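You operate a simulated robot arm through the tools that you are given. There is no shell and no other tool.

You run a simulated robot arm. Do the job below in one go: nothing can be reset, and whatever is moved stays where it is left.

JOB
Put the roll marked 20 in the steel dish and lock the till.
Fine: the coin rolls are in the till; the TILL key opens it; press it once, stand the roll upright, shut the drawer, then turn its key to the red mark. Set down upright: what you pick out.

Only the result counts: the job must be done as asked and must still hold three seconds after the hand-in. Knocking over, shifting, dropping, spilling or breaking anything else fails it.

ROBOT AND FRAMES
A 7-joint arm with a two-finger parallel gripper, fixed in place. Base frame: the origin is on the floor under the middle of its stand, x ahead of it, y to its left, z up; the work surface is at about z = 1090. Readings come in mm, rad, newtons and seconds.
It reaches about 1479 mm from its shoulder. Its first joint turns from -2.897 to 2.897 rad. Payload 4.4 kg.
Tool frame: the origin (TCP) lies between the finger pads and is the grasp point; the fingertips stand 23 mm ahead of it; z points along the fingers, y is the line along which they close. Largest opening 94 mm; finger width 38, thickness 10; the body of the gripper, 54 by 96 mm, starts 39 mm behind the TCP.
Orientation is that of the tool frame in the base frame, as a unit quaternion [x, y, z, w]. With the fingers straight down and closing along the base's y, the tool's x points along the base's -x, its y along +y and its z along -z.

CONTROLS
- The arm moves only by the tool servo_tool. Its argument "plan" is a list of rows, each an object (a shift or turn left out is 0, a gripper value left out holds the last) with "angular": the turn, a rotation vector about the tool's x, y, z in rad, a list of three; "dp": the shift along the tool's x, y, z in mm, a list of three; "fingers": the opening, from 0 (shut) to 1 (fully open). In form: [{"angular": [ax, ay, az], "dp": [dx, dy, dz], "fingers": fingers}, ...]. A call has 1 to 20 rows; each row shifts and turns the commanded pose from where the row before left it, along the tool's axes as they then stand. Rows are played at 5 a second. More than 50 mm and 0.15 rad between two rows, or a gripper value outside its range, and nothing of the call is played. Where a pose cannot be reached the arm comes as near as it can. A force on the tool above 80 N (or 10 N above the force at the start of the call, whichever is more), or a blocked arm, ends the call early, and 0.2 s more pass. The fingers move at their own pace (about 72 mm/s each) and stop on an object; they squeeze with about 44 N. The grip force told is the motor's: it shows also when the fingers shut on nothing. Time passes only in rows, and 0.2 s behind the last, so rows that do not move let the fingers close. The reply holds the time, the measured pose of the TCP, the force on the tool along the base axes, the opening and the grip force, in the units named above and with some noise, with the torque about the TCP (base axes, N m) and any sound that the robot's microphone picked up, and new pictures: "views" is both (left out), scene, wrist or none.
- Cameras (640 x 400 px; columns grow to the right, rows downward): "scene" is fixed at [213.2, 653.5, 1486]; the picture's right is [0.04, -1.00, 0.00], its down [-0.56, -0.02, -0.83] and it looks along [0.83, 0.03, -0.56] (base axes); focal length 256 px, centre (320, 200). "wrist" rides on the gripper at [86, 16, -74] in the tool frame; the picture's right is [-0.18, 0.98, 0.00], its down [-0.58, -0.11, -0.81] and it looks along [-0.79, -0.15, 0.59] (tool axes); focal length 243 px, centre (320, 200). There is no depth. A picture from a camera that has moved, and an enlarged one, comes with that camera's place and axes in the base frame and with its lens. The place of the scene camera against the robot may be out by one fixed shift of up to 25 mm in any direction.
- enlarge(camera, box): a new picture of the part [left, top, right, bottom] of that camera's present view, enlarged. No time passes.
- job_done(): hands the job in; it is judged then, once.

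Places have to be worked out from the pictures, the camera data and where the tool is seen. Open the gripper and draw the arm clear of the work before you hand the job in, unless the task says otherwise.

The tools are called after "Call:" by a JSON object that holds its "method" and its "body". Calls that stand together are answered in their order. servo_tool: Moves the arm, as the interface text tells. Its arguments: {"type":"object","properties":{"plan":{"type":"array"},"views":{"type":"string","enum":["both","scene","wrist","none"]}},"required":["plan"]} The other tools are called the same way: enlarge (camera, box) takes an enlarged picture of a part of a camera's view; job_done () hands the job in.

At the start:

```text
t: 0.0
ee_pos: [672.7, 443.4, 1349.1]
tcp_rot: [0.001, 1.0, 0.001, -0.001]
force: [0.5, -0.6, -0.4]
moment: [-0.01, 0.01, 0.0]
grip_width: 94.0
grasp_force: 0.0
```

scene: 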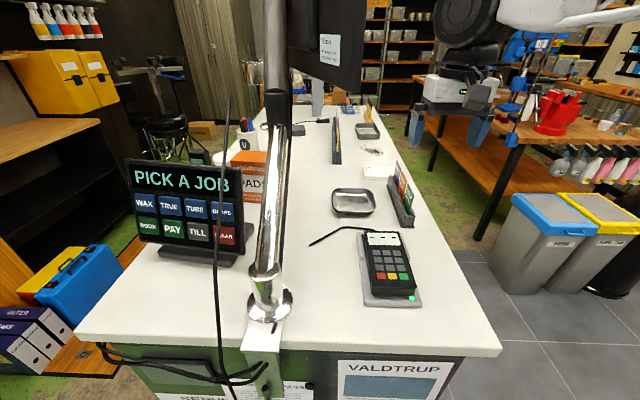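
wrist: 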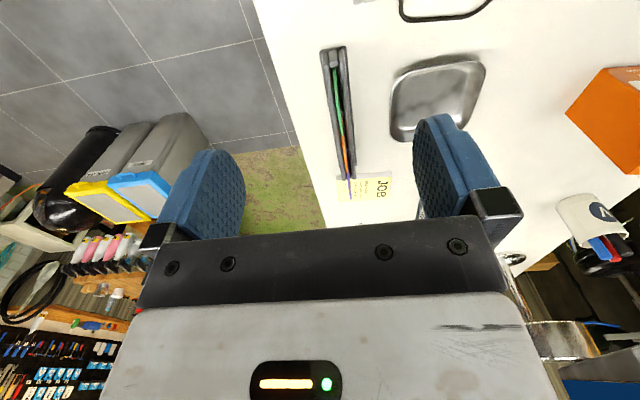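

I start by looking more closely at the scene: the touch panel with TILL key at left, the steel dish, and the counter front where the till drawer may be.

Call:
{"method": "enlarge", "body": {"camera": "scene", "box": [120, 140, 280, 270]}}

Call:
{"method": "enlarge", "body": {"camera": "scene", "box": [80, 280, 480, 400]}}

Call:
{"method": "enlarge", "body": {"camera": "scene", "box": [300, 100, 460, 310]}}

Call:
{"method": "enlarge", "body": {"camera": "wrist", "box": [300, 0, 640, 280]}}

```text
3.08 times, centred on (200, 205) of scene
camera zoom: at [213.2, 653.5, 1486.0], right [0.04, -1.0, 0.0], down [-0.56, -0.02, -0.83], along [0.83, 0.03, -0.56], focal length 787 px, centre (689, 185)
```

zoom: 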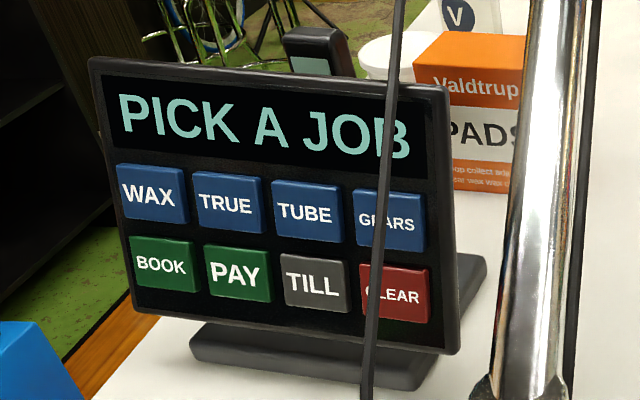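

```text
1.60 times, centred on (280, 340) of scene
camera zoom: at [213.2, 653.5, 1486.0], right [0.04, -1.0, 0.0], down [-0.56, -0.02, -0.83], along [0.83, 0.03, -0.56], focal length 409 px, centre (384, -24)
```

zoom: 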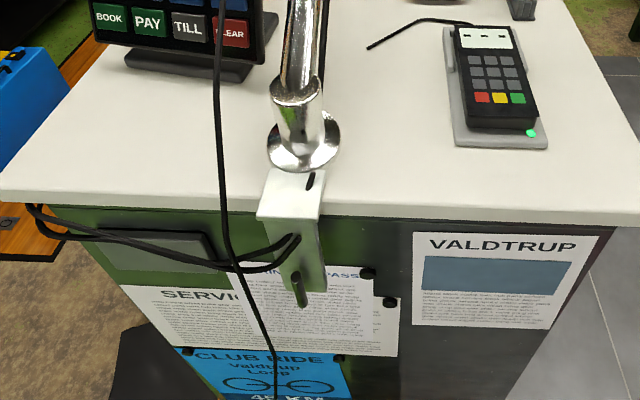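

```text
1.90 times, centred on (380, 205) of scene
camera zoom: at [213.2, 653.5, 1486.0], right [0.04, -1.0, 0.0], down [-0.56, -0.02, -0.83], along [0.83, 0.03, -0.56], focal length 487 px, centre (206, 190)
```

zoom: 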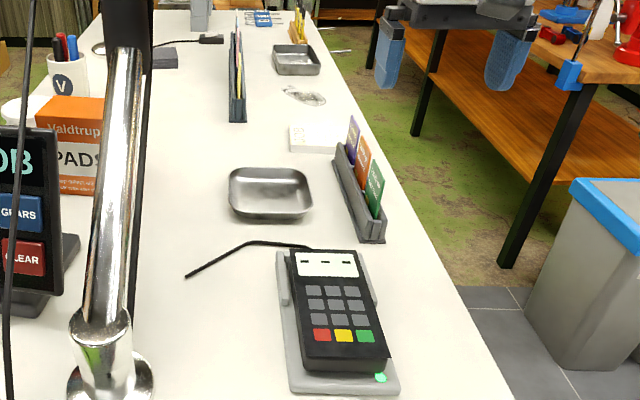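

```text
1.43 times, centred on (470, 140) of wrist
camera zoom: at [586.4, 458.4, 1424.6], right [0.18, 0.98, 0.0], down [0.58, -0.11, 0.81], along [0.79, -0.15, -0.59], focal length 347 px, centre (106, 286)
```

zoom: 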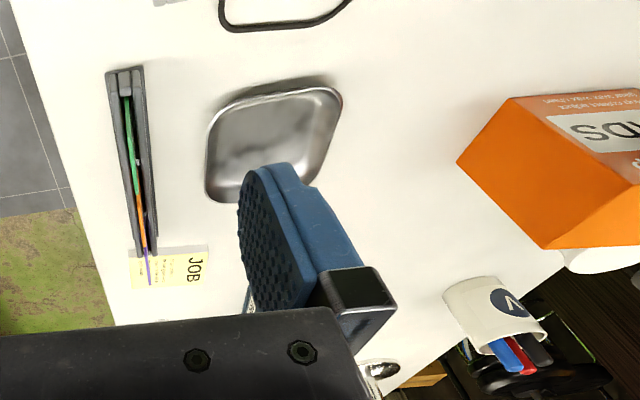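

The scene shows the key panel at roughly (600, 910), the dish near (790, 586), and a pole near (484, 751), but I can't see the till drawer yet. I draw the arm back toward -x to look at the end face of the counter with the wrist camera.

Call:
{"method": "servo_tool", "body": {"plan": [{"dp": [50, 0, 0]}, {"dp": [50, 0, 0]}, {"dp": [50, 0, 0]}, {"dp": [50, 0, 0]}, {"dp": [50, 0, 0]}, {"dp": [50, 0, 0]}, {"dp": [50, 0, 0]}, {"dp": [50, 0, 0]}]}}

```text
t: 1.8
ee_pos: [273.5, 443.5, 1347.8]
tcp_rot: [-0.001, 1.0, 0.0, 0.0]
force: [0.9, 0.3, 0.1]
moment: [0.02, 0.02, 0.02]
grip_width: 93.9
grasp_force: 0.1
camera wrist: at [187.0, 458.4, 1423.6], right [0.18, 0.98, 0.0], down [0.58, -0.11, 0.81], along [0.79, -0.15, -0.59], focal length 243 px, centre (320, 200)
```

scene: 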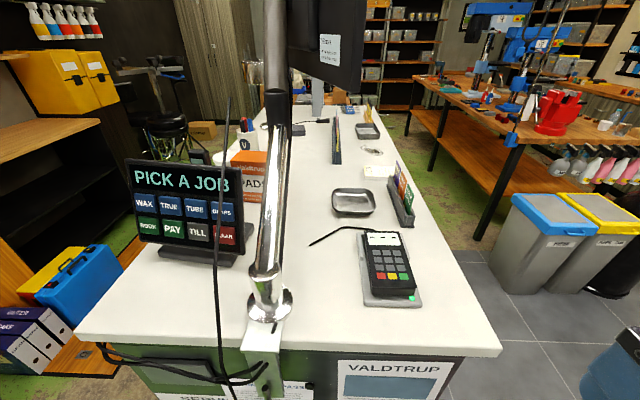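
wrist: 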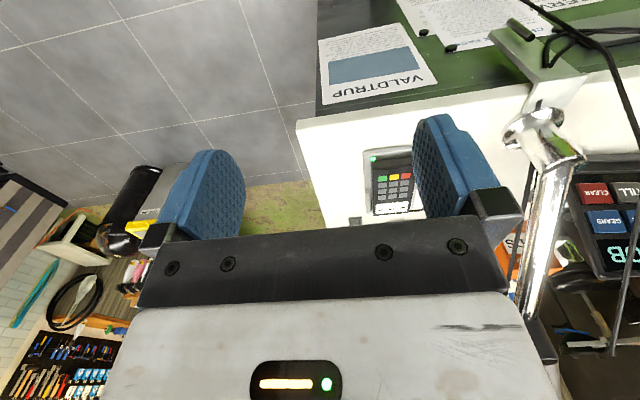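

The end face shows notices only so far. I shift toward +y to see the grey plate on the left part of the end face and the panel.

Call:
{"method": "servo_tool", "body": {"plan": [{"dp": [25, 50, 0]}, {"dp": [25, 50, 0]}, {"dp": [0, 50, 0]}, {"dp": [0, 50, 0]}, {"dp": [0, 50, 0]}, {"dp": [0, 50, 0]}]}}

```text
refused: row 1 steps farther than a row can; nothing moved
```

Row step was over 50 mm; I resend with smaller steps.

Call:
{"method": "servo_tool", "body": {"plan": [{"dp": [20, 45, 0]}, {"dp": [20, 45, 0]}, {"dp": [0, 50, 0]}, {"dp": [0, 50, 0]}, {"dp": [0, 50, 0]}, {"dp": [0, 50, 0]}]}}

```text
t: 3.2
ee_pos: [233.7, 732.3, 1349.1]
tcp_rot: [0.001, 1.0, 0.0, 0.001]
force: [0.1, 0.2, 0.0]
moment: [0.02, 0.01, 0.02]
grip_width: 94.0
grasp_force: 0.2
camera wrist: at [146.8, 748.6, 1425.1], right [0.19, 0.98, 0.0], down [0.58, -0.11, 0.81], along [0.79, -0.15, -0.59], focal length 243 px, centre (320, 200)
```

scene: 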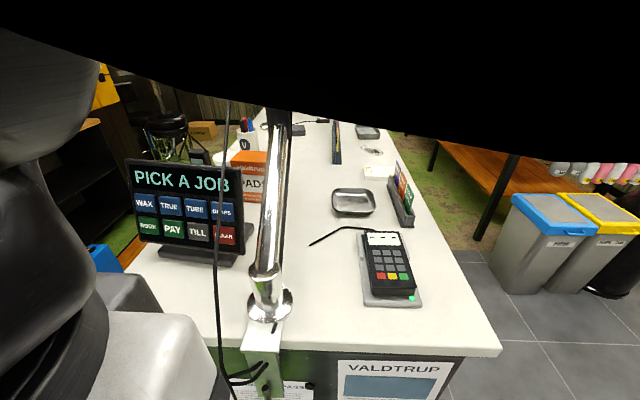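
wrist: 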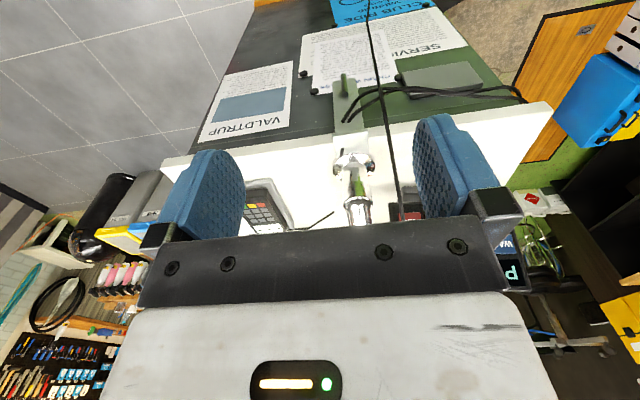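

Call:
{"method": "enlarge", "body": {"camera": "wrist", "box": [180, 0, 580, 240]}}

```text
1.60 times, centred on (380, 120) of wrist
camera zoom: at [146.8, 748.6, 1425.1], right [0.19, 0.98, 0.0], down [0.58, -0.11, 0.81], along [0.79, -0.15, -0.59], focal length 388 px, centre (224, 328)
```

zoom: 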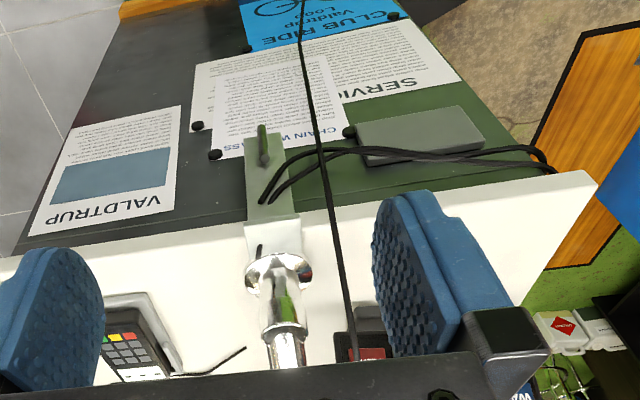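

No drawer on this end face, only notices and a small grey box with cables. Next I look at the counter's long side facing the robot (-y): move back out and turn the camera to face +y.

Call:
{"method": "servo_tool", "body": {"plan": [{"dp": [-7, -48, 0]}, {"dp": [-7, -48, 0]}, {"dp": [-7, -48, 0]}, {"dp": [-7, -48, 0]}, {"dp": [-7, -48, 0]}, {"dp": [-7, -48, 0]}, {"dp": [-43, -24, 0]}, {"dp": [-43, -24, 0]}, {"dp": [-43, -24, 0]}, {"dp": [-43, -24, 0]}, {"dp": [-43, -24, 0]}, {"dp": [-43, -24, 0]}, {"dp": [-43, -24, 0]}, {"dp": [-43, -24, 0]}], "views": "none"}}

Call:
{"method": "servo_tool", "body": {"plan": [{"angular": [0, 0, -0.15]}, {"angular": [0, 0, -0.15]}, {"angular": [0, 0, -0.15]}, {"angular": [0, 0, -0.15]}, {"angular": [0, 0, -0.15]}, {"angular": [0, 0, -0.15]}, {"angular": [0, 0, -0.15]}, {"angular": [0, 0, -0.15]}, {"angular": [0, 0, -0.15]}, {"angular": [0, 0, -0.15]}, {"angular": [0, 0, -0.07]}]}}

```text
t: 6.2
ee_pos: [619.8, 251.8, 1349.0]
tcp_rot: [0.0, 1.0, 0.0, 0.002]
force: [-0.1, -0.3, 0.8]
moment: [0.02, 0.01, 0.02]
grip_width: 93.9
grasp_force: 0.1
```

```text
t: 8.6
ee_pos: [619.0, 252.5, 1349.4]
tcp_rot: [0.708, -0.706, 0.0, 0.0]
force: [-0.4, 0.4, -0.2]
moment: [-0.01, -0.01, -0.02]
grip_width: 94.2
grasp_force: 0.1
camera wrist: at [602.5, 165.6, 1424.6], right [-0.98, 0.18, 0.0], down [0.11, 0.58, 0.81], along [0.15, 0.79, -0.59], focal length 243 px, centre (320, 200)
```

scene: 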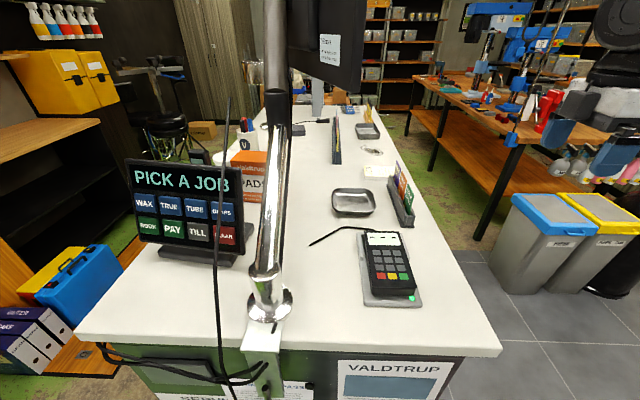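
wrist: 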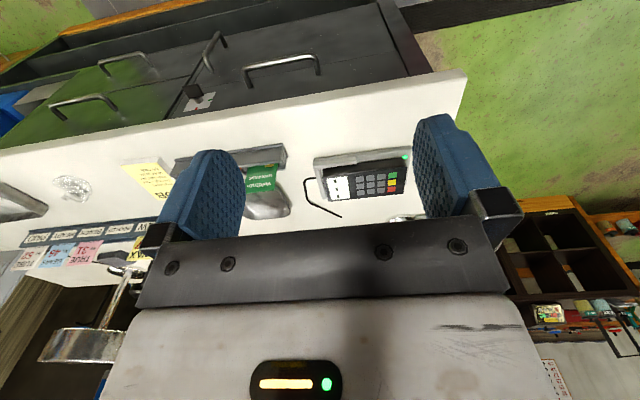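

The counter's -y side has drawers with handles; one seems to have a lock with a key. I enlarge that.

Call:
{"method": "enlarge", "body": {"camera": "wrist", "box": [20, 0, 460, 150]}}

Call:
{"method": "enlarge", "body": {"camera": "wrist", "box": [140, 20, 340, 130]}}

Call:
{"method": "enlarge", "body": {"camera": "wrist", "box": [0, 140, 240, 290]}}

```text
1.45 times, centred on (240, 75) of wrist
camera zoom: at [602.5, 165.6, 1424.6], right [-0.98, 0.18, 0.0], down [0.11, 0.58, 0.81], along [0.15, 0.79, -0.59], focal length 353 px, centre (436, 382)
```

zoom: 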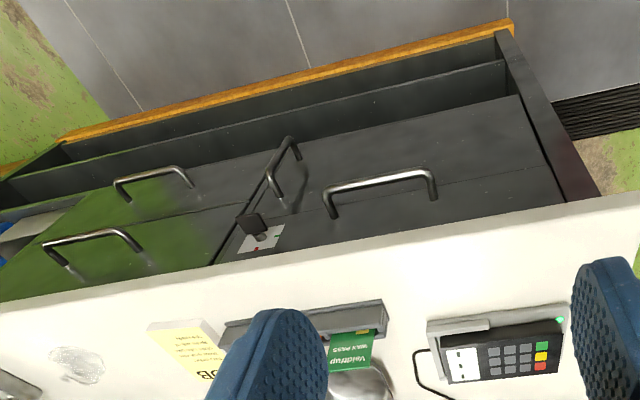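

```text
3.20 times, centred on (240, 75) of wrist
camera zoom: at [602.5, 165.6, 1424.6], right [-0.98, 0.18, 0.0], down [0.11, 0.58, 0.81], along [0.15, 0.79, -0.59], focal length 776 px, centre (576, 600)
```

zoom: 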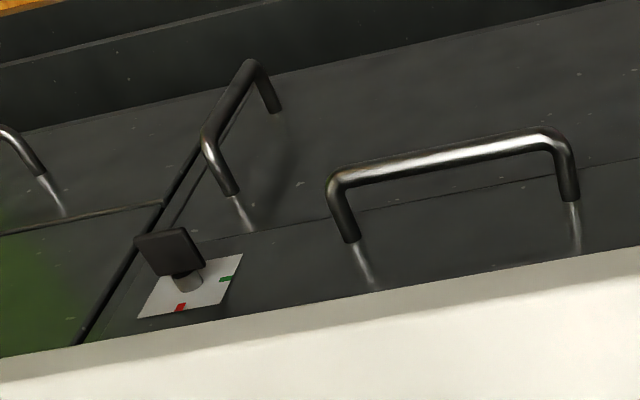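

```text
2.67 times, centred on (120, 215) of wrist
camera zoom: at [602.5, 165.6, 1424.6], right [-0.98, 0.18, 0.0], down [0.11, 0.58, 0.81], along [0.15, 0.79, -0.59], focal length 647 px, centre (853, 160)
```

zoom: 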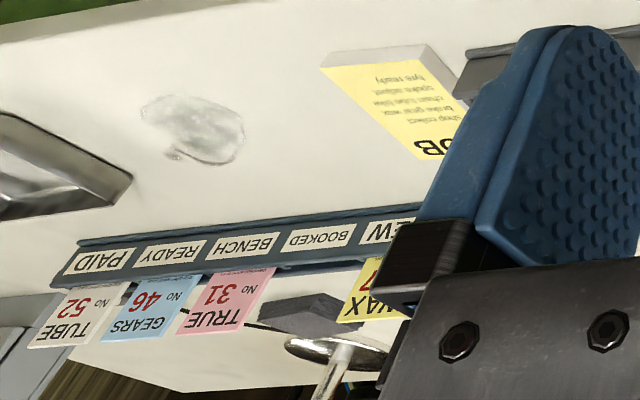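

The till drawer is the top one by the corner: handle around x 650–770, z≈985, and a key with green/red marks near (880, 360, 1000). I move lower and back for a straighter look.

Call:
{"method": "servo_tool", "body": {"plan": [{"dp": [40, -30, 0]}, {"dp": [40, -30, 0]}, {"dp": [20, -30, 30]}, {"dp": [0, -20, 45]}, {"dp": [0, -20, 45]}, {"dp": [0, -20, 40]}]}}

```text
t: 10.0
ee_pos: [768.8, 152.4, 1189.2]
tcp_rot: [-0.707, 0.707, 0.0, 0.001]
force: [-0.6, -0.2, 1.1]
moment: [0.04, 0.0, 0.02]
grip_width: 94.3
grasp_force: 0.2
camera wrist: at [751.1, 65.7, 1265.0], right [-0.98, 0.19, 0.0], down [0.11, 0.58, 0.81], along [0.15, 0.79, -0.59], focal length 243 px, centre (320, 200)
```

scene: 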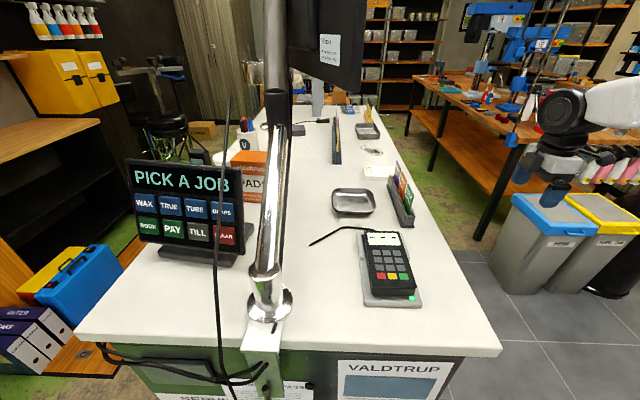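
wrist: 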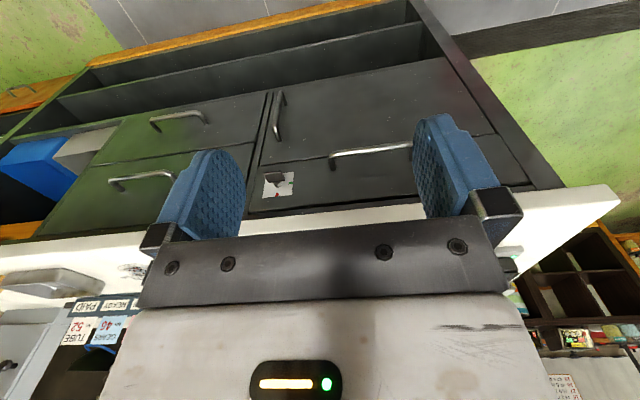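

Call:
{"method": "enlarge", "body": {"camera": "wrist", "box": [230, 120, 430, 220]}}

Call:
{"method": "enlarge", "body": {"camera": "wrist", "box": [255, 160, 305, 205]}}

Call:
{"method": "enlarge", "body": {"camera": "wrist", "box": [0, 20, 560, 270]}}

```text
3.20 times, centred on (330, 170) of wrist
camera zoom: at [751.1, 65.7, 1265.0], right [-0.98, 0.19, 0.0], down [0.11, 0.58, 0.81], along [0.15, 0.79, -0.59], focal length 776 px, centre (288, 296)
```

zoom: 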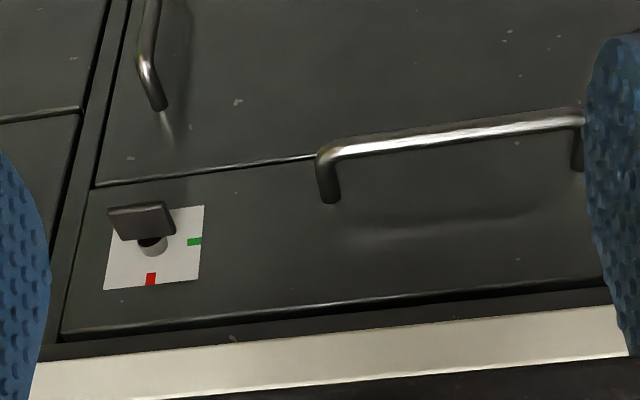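

```text
8.89 times, centred on (280, 182) of wrist
camera zoom: at [751.1, 65.7, 1265.0], right [-0.98, 0.19, 0.0], down [0.11, 0.58, 0.81], along [0.15, 0.79, -0.59], focal length 2157 px, centre (676, 356)
```

zoom: 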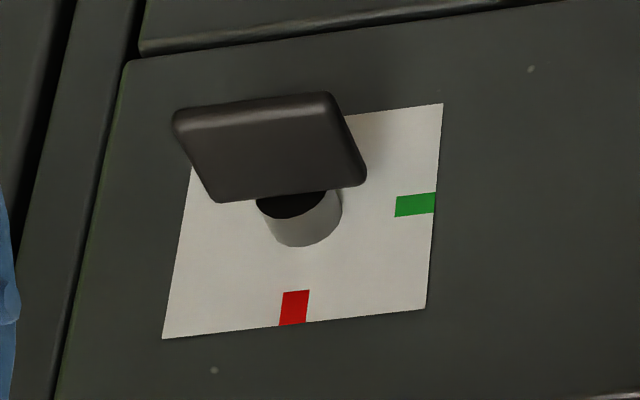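

```text
1.14 times, centred on (280, 145) of wrist
camera zoom: at [751.1, 65.7, 1265.0], right [-0.98, 0.19, 0.0], down [0.11, 0.58, 0.81], along [0.15, 0.79, -0.59], focal length 277 px, centre (366, 263)
```

zoom: 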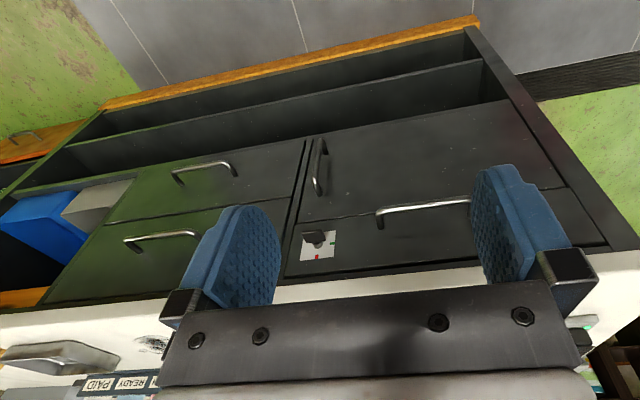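

The till key's bow is now horizontal (pointing to the green mark, -x side) and the red mark is at the top, so it needs a 90° clockwise turn later. Now I check the cable and pole in front of the panel before going to press TILL.

Call:
{"method": "enlarge", "body": {"camera": "scene", "box": [180, 60, 340, 160]}}

Call:
{"method": "enlarge", "body": {"camera": "scene", "box": [160, 180, 320, 400]}}

Call:
{"method": "enlarge", "body": {"camera": "scene", "box": [320, 80, 420, 220]}}

```text
4.00 times, centred on (260, 110) of scene
camera zoom: at [213.2, 653.5, 1486.0], right [0.04, -1.0, 0.0], down [-0.56, -0.02, -0.83], along [0.83, 0.03, -0.56], focal length 1024 px, centre (560, 560)
```

zoom: 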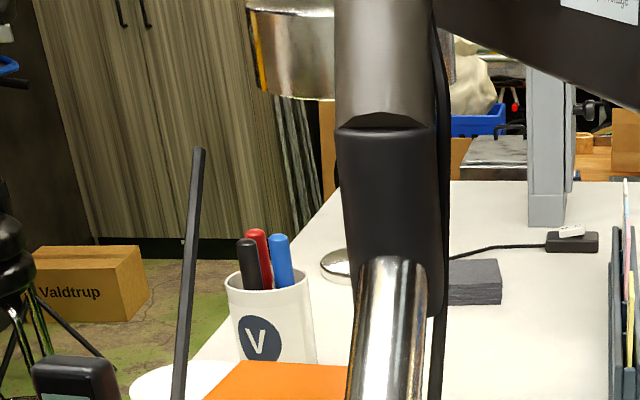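

```text
1.82 times, centred on (240, 290) of scene
camera zoom: at [213.2, 653.5, 1486.0], right [0.04, -1.0, 0.0], down [-0.56, -0.02, -0.83], along [0.83, 0.03, -0.56], focal length 465 px, centre (466, 36)
```

zoom: 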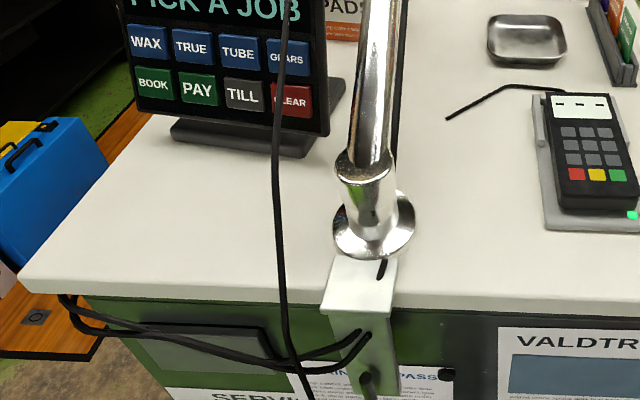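

```text
2.86 times, centred on (370, 150) of scene
camera zoom: at [213.2, 653.5, 1486.0], right [0.04, -1.0, 0.0], down [-0.56, -0.02, -0.83], along [0.83, 0.03, -0.56], focal length 731 px, centre (177, 343)
```

zoom: 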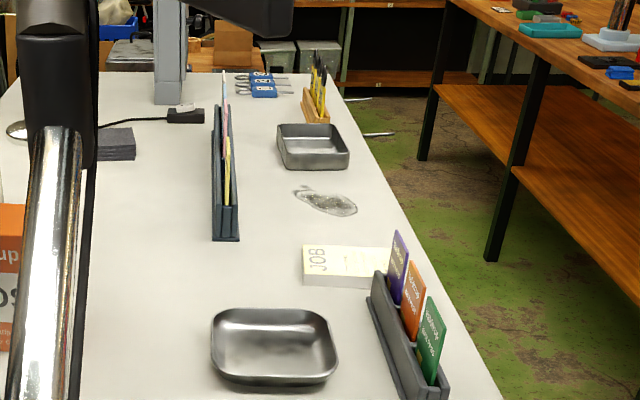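

The loose cable end stands up near (450–500, 810) and the pole near (500, 751), both on the robot side of the panel. I raise up, turn the tool back, and go round behind (small x) to view the panel from above.

Call:
{"method": "servo_tool", "body": {"plan": [{"dp": [0, 0, -48], "angular": [0, 0, 0.14]}, {"dp": [0, 0, -48], "angular": [0, 0, 0.14]}, {"dp": [0, 0, -48], "angular": [0, 0, 0.14]}, {"dp": [0, 0, -48], "angular": [0, 0, 0.14]}, {"angular": [0, 0, 0.14]}, {"angular": [0, 0, 0.14]}, {"angular": [0, 0, 0.14]}, {"angular": [0, 0, 0.14]}, {"angular": [0, 0, 0.15]}, {"angular": [0, 0, 0.15]}, {"angular": [0, 0, 0.15]}, {"dp": [46, 14, 0]}, {"dp": [46, 14, 0]}, {"dp": [46, 14, 0]}, {"dp": [46, 14, 0]}, {"dp": [46, 14, 0]}, {"dp": [46, 14, 0]}, {"dp": [46, 14, 0]}, {"dp": [46, 14, 0]}, {"dp": [46, 14, 0]}], "views": "none"}}

Call:
{"method": "servo_tool", "body": {"plan": [{"dp": [10, 48, 0]}, {"dp": [10, 48, 0]}, {"dp": [10, 48, 0]}, {"dp": [10, 48, 0]}, {"dp": [0, 48, 0]}, {"dp": [0, 48, 0]}, {"dp": [0, 48, 0]}, {"dp": [0, 48, 0]}, {"dp": [0, 48, 0]}, {"dp": [0, 48, 0]}, {"dp": [0, 48, 0]}, {"dp": [0, 48, 0]}, {"dp": [0, 48, 0]}]}}

```text
t: 14.2
ee_pos: [355.4, 279.1, 1380.9]
tcp_rot: [0.001, 1.0, -0.001, -0.001]
force: [0.9, -0.2, -0.8]
moment: [-0.03, -0.01, -0.06]
grip_width: 93.9
grasp_force: 0.1
```

```text
t: 17.0
ee_pos: [316.5, 903.1, 1380.5]
tcp_rot: [0.0, 1.0, 0.0, 0.0]
force: [0.1, -0.9, 2.5]
moment: [0.04, -0.05, -0.02]
grip_width: 94.1
grasp_force: 0.0
camera wrist: at [228.9, 918.7, 1456.6], right [0.18, 0.98, 0.0], down [0.58, -0.11, 0.81], along [0.79, -0.15, -0.59], focal length 243 px, centre (320, 200)
```

scene: 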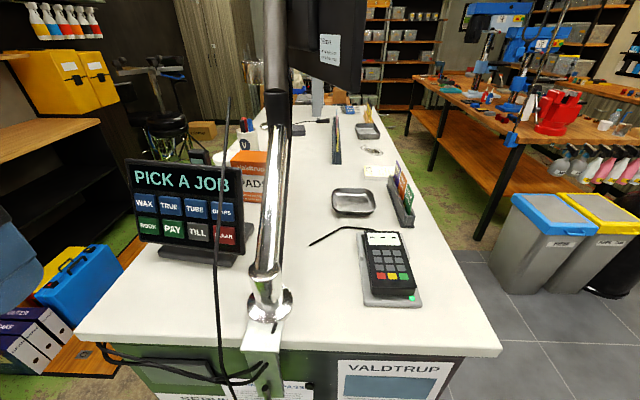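
wrist: 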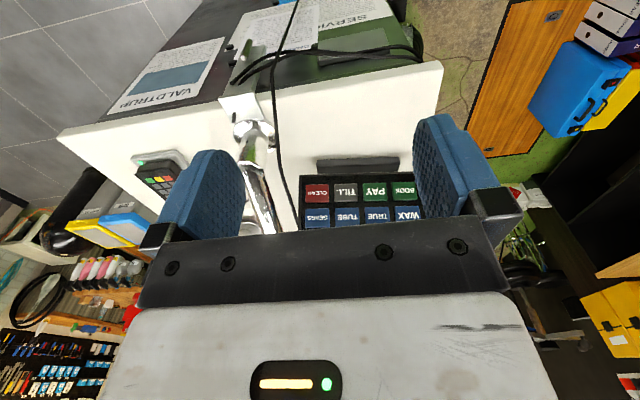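

Call:
{"method": "enlarge", "body": {"camera": "wrist", "box": [220, 60, 460, 240]}}

Call:
{"method": "enlarge", "body": {"camera": "wrist", "box": [290, 145, 430, 240]}}

```text
2.22 times, centred on (340, 150) of wrist
camera zoom: at [228.9, 918.7, 1456.6], right [0.18, 0.98, 0.0], down [0.58, -0.11, 0.81], along [0.79, -0.15, -0.59], focal length 539 px, centre (276, 311)
```

zoom: 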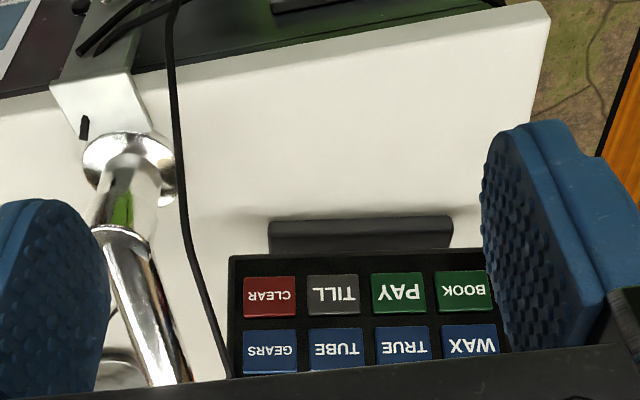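

```text
4.21 times, centred on (360, 192) of wrist
camera zoom: at [228.9, 918.7, 1456.6], right [0.18, 0.98, 0.0], down [0.58, -0.11, 0.81], along [0.79, -0.15, -0.59], focal length 1022 px, centre (152, 232)
```

zoom: 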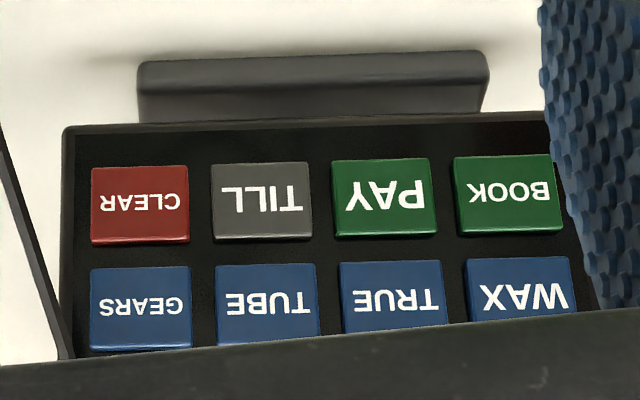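

The panel is clear to see: TILL is second on the lower row, at roughly (590, 900, 1175), and the cable is well to the right of it. I close the fingers and turn the tool so the camera swings to the +y side (away from the cable), to then pitch the fingers forward.

Call:
{"method": "servo_tool", "body": {"plan": [{"fingers": 0, "angular": [0, 0, 0.15]}, {"angular": [0, 0, 0.15]}, {"angular": [0, 0, 0.15]}, {"angular": [0, 0, 0.15]}, {"angular": [0, 0, 0.15]}, {"angular": [0, 0, 0.15]}, {"angular": [0, 0, 0.15]}, {"angular": [0, 0, 0.15]}, {"angular": [0, 0, 0.15]}, {"angular": [0, 0, 0.15]}, {"angular": [0, 0, 0.07]}], "views": "wrist"}}

```text
t: 19.4
ee_pos: [315.2, 902.3, 1380.2]
tcp_rot: [0.708, 0.707, 0.0, 0.001]
force: [0.5, -0.3, 0.0]
moment: [-0.01, 0.0, -0.02]
grip_width: 0.0
grasp_force: 42.4
camera wrist: at [331.6, 988.6, 1456.7], right [0.98, -0.19, 0.0], down [-0.11, -0.58, 0.81], along [-0.15, -0.79, -0.59], focal length 243 px, centre (320, 200)
```

wrist: 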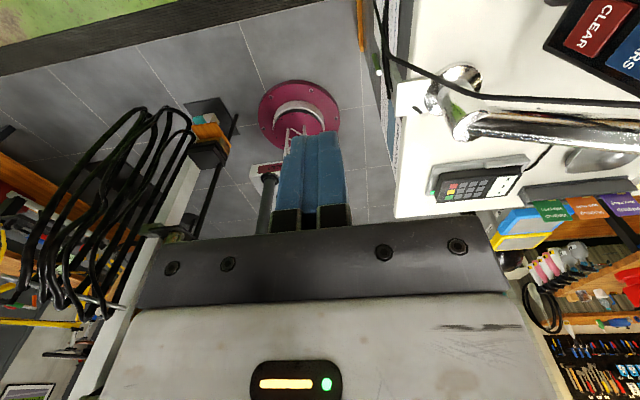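

Now I pitch the fingers forward toward the panel (about 69°), staying in place.

Call:
{"method": "servo_tool", "body": {"plan": [{"angular": [-0.15, 0, 0]}, {"angular": [-0.15, 0, 0]}, {"angular": [-0.15, 0, 0]}, {"angular": [-0.15, 0, 0]}, {"angular": [-0.15, 0, 0]}, {"angular": [-0.15, 0, 0]}, {"angular": [-0.15, 0, 0]}, {"angular": [-0.15, 0, 0]}]}}

```text
t: 21.2
ee_pos: [315.2, 902.1, 1381.7]
tcp_rot: [0.583, 0.583, 0.4, 0.4]
force: [0.3, 0.2, 0.4]
moment: [0.04, 0.04, 0.0]
grip_width: 0.0
grasp_force: 42.7
camera wrist: at [251.1, 987.9, 1425.9], right [0.35, -0.19, 0.92], down [-0.79, -0.58, 0.19], along [0.5, -0.79, -0.35], focal length 243 px, centre (320, 200)
```

scene: 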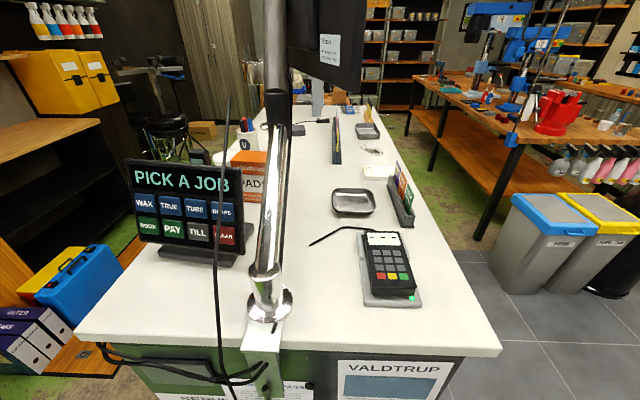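
wrist: 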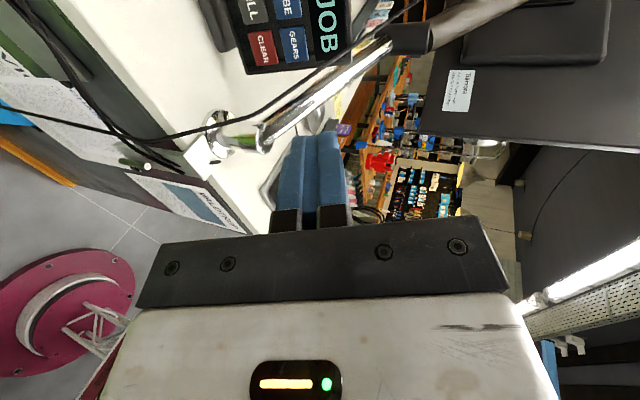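

The fingers now point +x and about 20° down. I move part of the way to the TILL key, for a second view to pin its place down.

Call:
{"method": "servo_tool", "body": {"plan": [{"dp": [-0.5, -22.7, 39.6]}, {"dp": [-0.5, -22.7, 39.6]}, {"dp": [-0.5, -22.7, 39.6]}, {"dp": [-0.5, -22.7, 39.6]}]}}

```text
t: 22.2
ee_pos: [430.4, 900.8, 1239.0]
tcp_rot: [0.583, 0.584, 0.399, 0.4]
force: [-0.4, -0.2, 0.9]
moment: [0.01, 0.04, 0.02]
grip_width: 0.0
grasp_force: 42.4
camera wrist: at [366.5, 986.7, 1283.9], right [0.36, -0.18, 0.92], down [-0.79, -0.58, 0.19], along [0.5, -0.79, -0.35], focal length 243 px, centre (320, 200)
```

scene: 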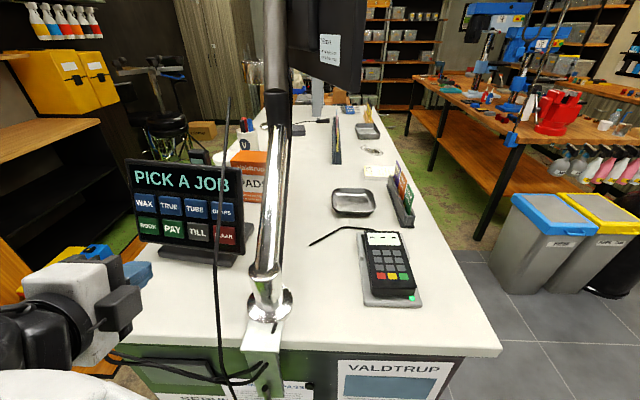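
wrist: 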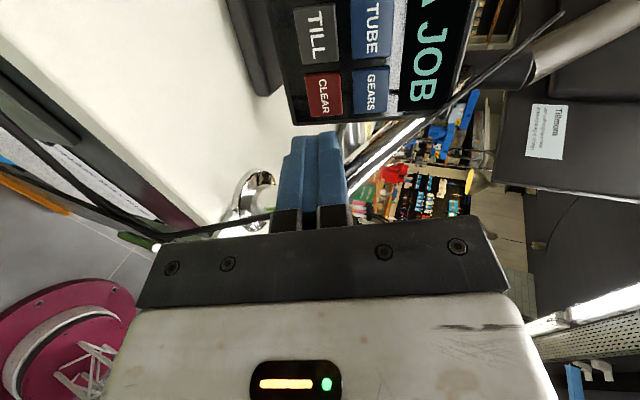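

Call:
{"method": "enlarge", "body": {"camera": "wrist", "box": [240, 0, 480, 150]}}

Call:
{"method": "enlarge", "body": {"camera": "scene", "box": [20, 150, 260, 300]}}

```text
2.67 times, centred on (360, 75) of wrist
camera zoom: at [366.5, 986.7, 1283.9], right [0.36, -0.18, 0.92], down [-0.79, -0.58, 0.19], along [0.5, -0.79, -0.35], focal length 647 px, centre (213, 533)
```

zoom: 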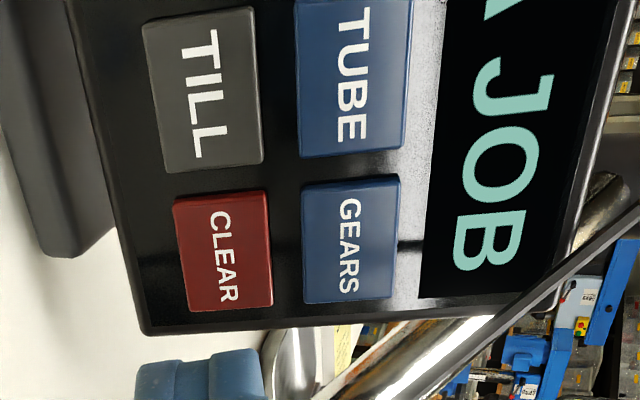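

```text
2.67 times, centred on (140, 225) of scene
camera zoom: at [213.2, 653.5, 1486.0], right [0.04, -1.0, 0.0], down [-0.56, -0.02, -0.83], along [0.83, 0.03, -0.56], focal length 682 px, centre (800, 133)
```

zoom: 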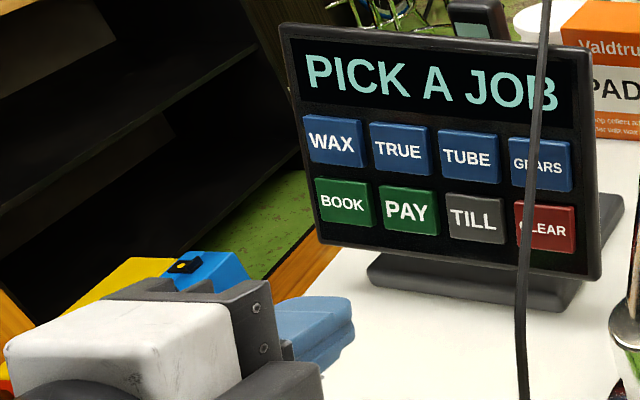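

Two wrist views triangulate the TILL key's face to (593, 900, 1176), the panel leaning back only about 6° and yawed about 6°. I align the fingers with its normal and move to about 30 mm in front of the key.

Call:
{"method": "servo_tool", "body": {"plan": [{"angular": [-0.1, 0, 0]}, {"angular": [-0.1, 0, 0]}, {"angular": [0, -0.1, 0]}, {"dp": [5.4, -11.5, 39.0]}, {"dp": [5.4, -11.5, 39.0]}, {"dp": [5.4, -11.5, 39.0]}, {}]}}

```text
t: 23.8
ee_pos: [560.3, 896.2, 1280.5]
tcp_rot: [0.56, 0.526, 0.42, 0.483]
force: [-0.2, 0.2, 0.1]
moment: [-0.01, -0.02, 0.01]
grip_width: 0.0
grasp_force: 42.5
out of reach, approached as far as the arm can: row 1, 2, 3, 4, 5, 6
camera wrist: at [499.0, 989.1, 1307.0], right [0.16, -0.16, 0.97], down [-0.86, -0.5, 0.06], along [0.48, -0.85, -0.22], focal length 243 px, centre (320, 200)
```

scene: 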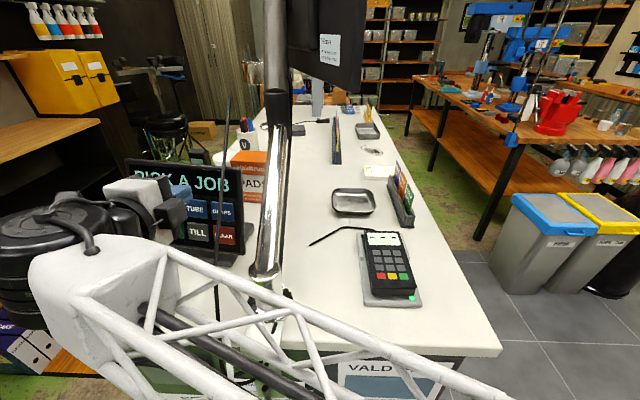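
wrist: 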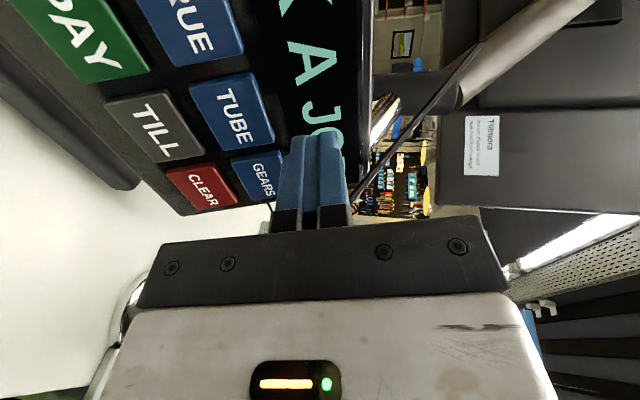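

The arm hit a joint limit in that orientation and ended about 95 mm higher than commanded, with the fingertips near the screen but not touching. I back off along the tool axis and check where the commanded pose stands.

Call:
{"method": "servo_tool", "body": {"plan": [{"dp": [0, 0, -40]}, {"dp": [0, 0, -40]}], "views": "scene"}}

```text
t: 24.4
ee_pos: [483.5, 904.7, 1308.1]
tcp_rot: [0.561, 0.521, 0.424, 0.483]
force: [0.0, -0.4, 0.0]
moment: [-0.02, -0.04, -0.02]
grip_width: 0.0
grasp_force: 42.3
out of reach, approached as far as the arm can: row 1, 2
```

scene: 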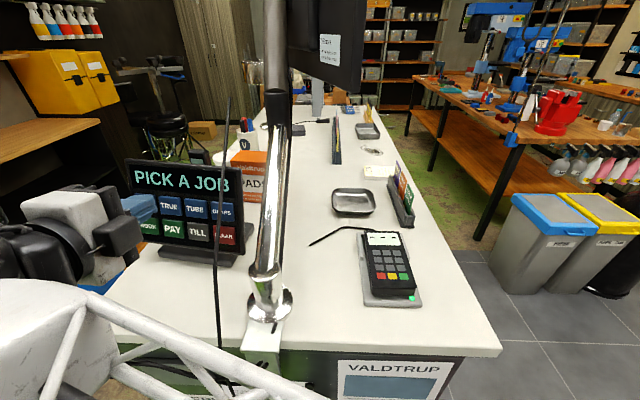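

The limit seems tied to wrist orientation with this roll. I retreat a bit, restore the pitch, and roll the gripper so the camera goes to the top side, which should free the wrist.

Call:
{"method": "servo_tool", "body": {"plan": [{"angular": [0, 0.1, 0], "dp": [0, 0, -30]}, {"angular": [0.1, 0, 0], "dp": [0, 0, -30]}, {"angular": [0.1, 0, 0]}, {}], "views": "none"}}

Call:
{"method": "servo_tool", "body": {"plan": [{"angular": [0, 0, 0.15]}, {"angular": [0, 0, 0.15]}, {"angular": [0, 0, 0.15]}, {"angular": [0, 0, 0.15]}, {"angular": [0, 0, 0.15]}], "views": "scene"}}

```text
t: 25.4
ee_pos: [424.8, 905.9, 1317.6]
tcp_rot: [0.584, 0.584, 0.399, 0.399]
force: [1.2, 0.6, -0.3]
moment: [0.04, 0.0, -0.04]
grip_width: 0.1
grasp_force: 42.6
```

```text
t: 26.6
ee_pos: [429.0, 905.5, 1324.8]
tcp_rot: [0.608, 0.56, 0.414, 0.38]
force: [-0.6, 0.1, -1.2]
moment: [0.05, 0.02, -0.02]
grip_width: 0.0
grasp_force: 42.2
out of reach, approached as far as the arm can: row 1, 2, 3, 4, 5
```

scene: 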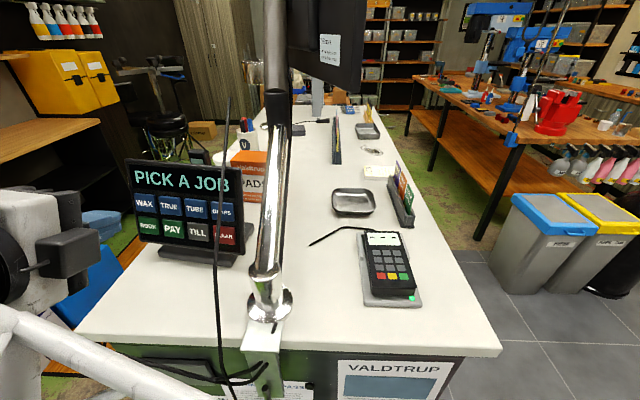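

Rolling that way is blocked at once, so the last joint sits at its end stop. I retreat 60 mm and roll the other way (camera going down and round), which leaves nearly the whole range.

Call:
{"method": "servo_tool", "body": {"plan": [{"dp": [0, 0, -40]}, {"dp": [0, 0, -40]}, {"angular": [0, 0, -0.15]}, {"angular": [0, 0, -0.15]}, {"angular": [0, 0, -0.15]}, {"angular": [0, 0, -0.15]}, {"angular": [0, 0, -0.15]}, {"angular": [0, 0, -0.15]}, {"angular": [0, 0, -0.15]}, {"angular": [0, 0, -0.15]}, {"angular": [0, 0, -0.15]}, {"angular": [0, 0, -0.15]}]}}

```text
t: 29.2
ee_pos: [354.5, 904.3, 1355.6]
tcp_rot: [0.063, 0.825, 0.044, 0.56]
force: [0.1, 0.1, -0.5]
moment: [0.01, 0.08, 0.02]
grip_width: 0.1
grasp_force: 42.1
camera wrist: at [254.2, 932.9, 1307.5], right [0.12, 0.94, 0.31], down [-0.54, -0.2, 0.82], along [0.83, -0.27, 0.49], focal length 243 px, centre (320, 200)
```

scene: 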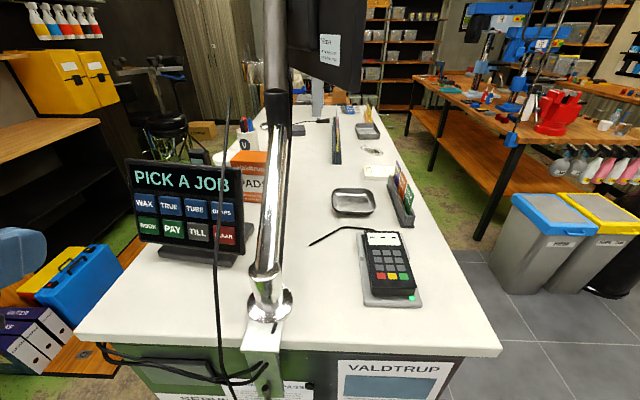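
wrist: 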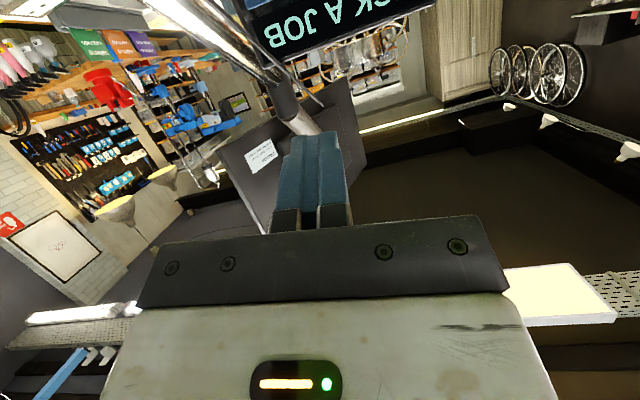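

Rolling this way works. I continue round so the camera ends up on top.

Call:
{"method": "servo_tool", "body": {"plan": [{"angular": [0, 0, -0.15]}, {"angular": [0, 0, -0.15]}, {"angular": [0, 0, -0.15]}, {"angular": [0, 0, -0.15]}, {"angular": [0, 0, -0.15]}, {"angular": [0, 0, -0.15]}, {"angular": [0, 0, -0.15]}, {"angular": [0, 0, -0.15]}, {"angular": [0, 0, -0.15]}, {"angular": [0, 0, -0.15]}, {"angular": [0, 0, -0.15]}, {"angular": [0, 0, -0.15]}, {"angular": [0, 0, -0.15]}, {"angular": [0, 0, -0.15]}, {"angular": [0, 0, -0.15]}, {"angular": [0, 0, -0.15]}, {"angular": [0, 0, -0.15]}, {"angular": [0, 0, -0.15]}, {"angular": [0, 0, -0.15]}, {"angular": [0, 0, -0.15]}]}}

```text
t: 33.4
ee_pos: [354.2, 903.6, 1354.5]
tcp_rot: [0.818, -0.122, 0.555, -0.082]
force: [1.0, -0.1, 0.0]
moment: [0.01, 0.01, 0.02]
grip_width: 0.1
grasp_force: 42.6
camera wrist: at [314.0, 863.1, 1456.3], right [-0.17, -0.89, -0.43], down [-0.94, 0.27, -0.19], along [0.29, 0.37, -0.88], focal length 243 px, centre (320, 200)
```

scene: 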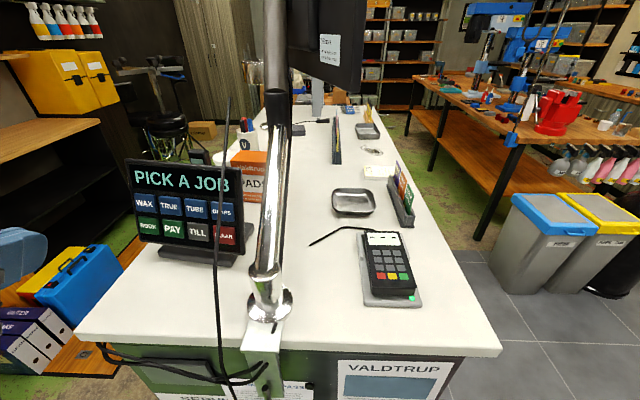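
wrist: 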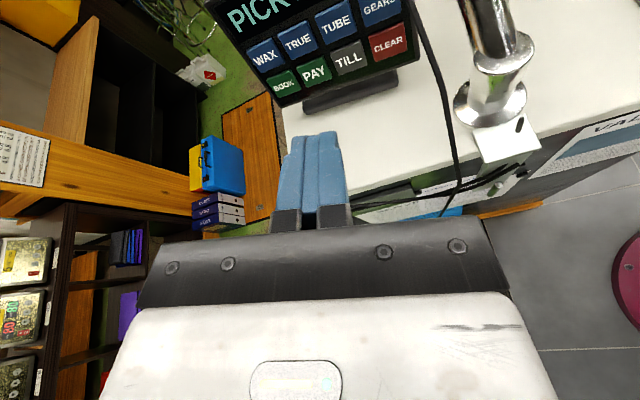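

The camera is nearly on top. I finish the roll and align pitch and yaw with the panel normal, staying in place.

Call:
{"method": "servo_tool", "body": {"plan": [{"angular": [0, 0, -0.147]}, {"angular": [0, 0, -0.147]}, {"angular": [0, 0.1, 0]}, {"angular": [0, 0.1, 0]}, {"angular": [-0.1, 0, 0]}, {}], "views": "wrist"}}

```text
t: 34.8
ee_pos: [353.7, 904.1, 1357.2]
tcp_rot: [0.766, -0.034, 0.64, 0.036]
force: [-1.2, -0.4, 1.0]
moment: [-0.02, 0.0, -0.02]
grip_width: 0.4
grasp_force: 42.4
camera wrist: at [294.5, 894.4, 1457.1], right [-0.13, -0.98, -0.17], down [-0.88, 0.19, -0.43], along [0.45, 0.09, -0.89], focal length 243 px, centre (320, 200)
```

wrist: 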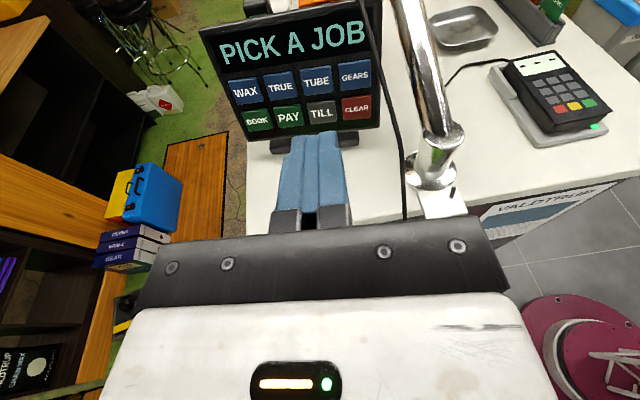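

This orientation is fully reached, with TILL in clear view. I move to about 37 mm short of the TILL key.

Call:
{"method": "servo_tool", "body": {"plan": [{"dp": [-22.6, -3.6, 34.4]}, {"dp": [-22.6, -3.6, 34.4]}, {"dp": [-22.6, -3.6, 34.4]}, {"dp": [-22.6, -3.6, 34.4]}, {"dp": [-22.6, -3.6, 34.4]}, {"dp": [-22.6, -3.6, 34.4]}]}}

```text
t: 36.2
ee_pos: [534.7, 905.9, 1184.9]
tcp_rot: [0.766, -0.035, 0.641, 0.037]
force: [0.2, -0.1, 1.0]
moment: [0.0, 0.03, -0.02]
grip_width: 0.0
grasp_force: 42.6
camera wrist: at [475.1, 896.1, 1285.7], right [-0.13, -0.98, -0.17], down [-0.88, 0.19, -0.43], along [0.45, 0.09, -0.89], focal length 243 px, centre (320, 200)
```

scene: 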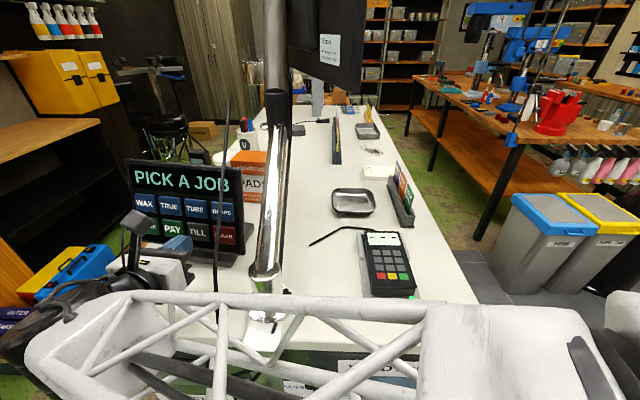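
wrist: 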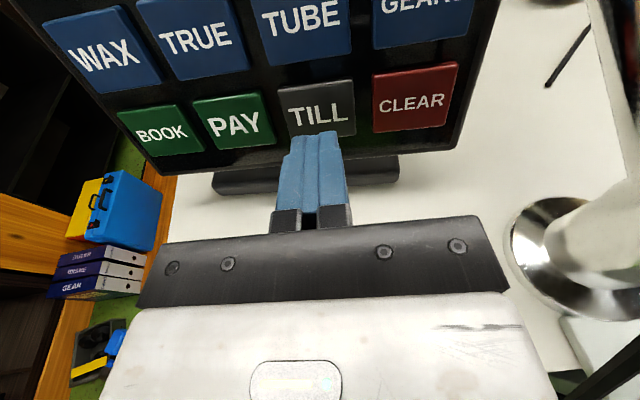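

The approach line meets the key plane right at TILL's centre (px ~ (318,109)). I advance 30 mm, then ease in with small steps watching force and sound.

Call:
{"method": "servo_tool", "body": {"plan": [{"dp": [0, 0, 15]}, {"dp": [0, 0, 15]}, {"dp": [0, 0, 2]}, {"dp": [0, 0, 2]}, {}]}}

```text
t: 37.4
ee_pos: [567.8, 902.8, 1179.0]
tcp_rot: [0.766, -0.033, 0.641, 0.037]
force: [-2.9, 0.8, -0.4]
moment: [-0.01, 0.06, -0.03]
grip_width: 0.1
grasp_force: 41.8
heard: click
camera wrist: at [508.6, 893.0, 1279.7], right [-0.13, -0.98, -0.17], down [-0.88, 0.19, -0.43], along [0.45, 0.09, -0.89], focal length 243 px, centre (320, 200)
```

scene: 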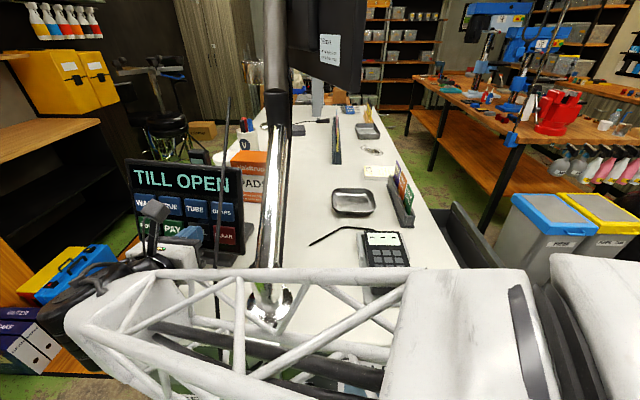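
wrist: 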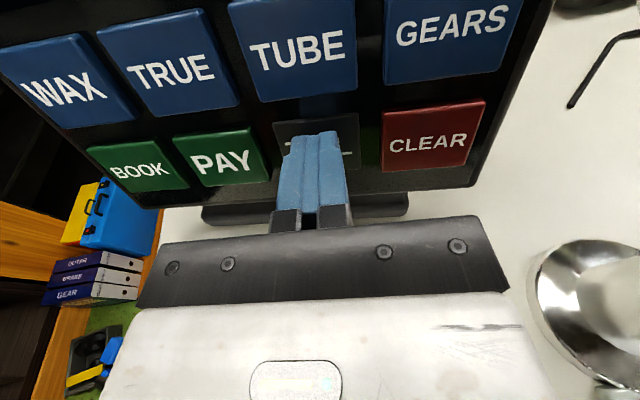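

Click heard and the screen now reads "TILL OPEN"; the drawer can be seen popped out on the counter's right side. I withdraw straight back, then up along the way I came.

Call:
{"method": "servo_tool", "body": {"plan": [{"dp": [0, 0, -17]}, {"dp": [0, 0, -17]}, {"dp": [22.6, 3.6, -34.4]}, {"dp": [22.6, 3.6, -34.4]}, {"dp": [22.6, 3.6, -34.4]}, {"dp": [22.6, 3.6, -34.4]}, {"dp": [22.6, 3.6, -34.4]}, {"dp": [22.6, 3.6, -34.4]}]}}

```text
t: 39.2
ee_pos: [353.6, 904.3, 1354.8]
tcp_rot: [0.766, -0.033, 0.641, 0.037]
force: [-0.4, 0.9, -0.5]
moment: [0.02, -0.02, -0.02]
grip_width: 0.1
grasp_force: 41.9
camera wrist: at [294.3, 895.0, 1454.6], right [-0.13, -0.98, -0.17], down [-0.88, 0.19, -0.43], along [0.45, 0.09, -0.89], focal length 243 px, centre (320, 200)
```

scene: 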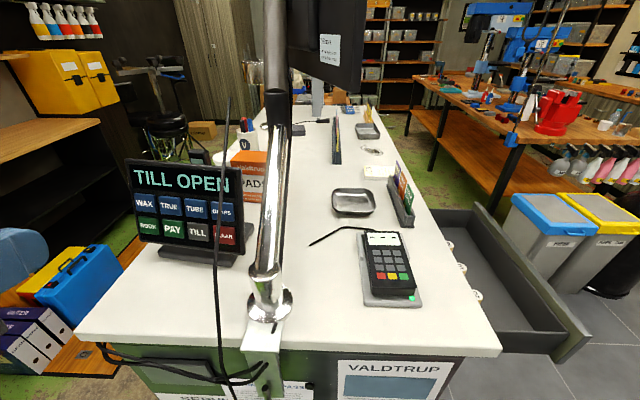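
wrist: 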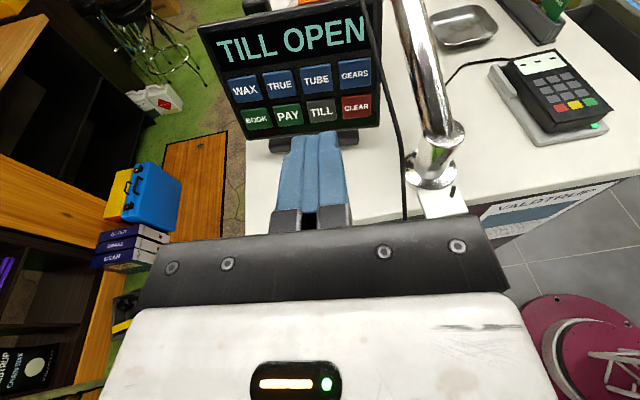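

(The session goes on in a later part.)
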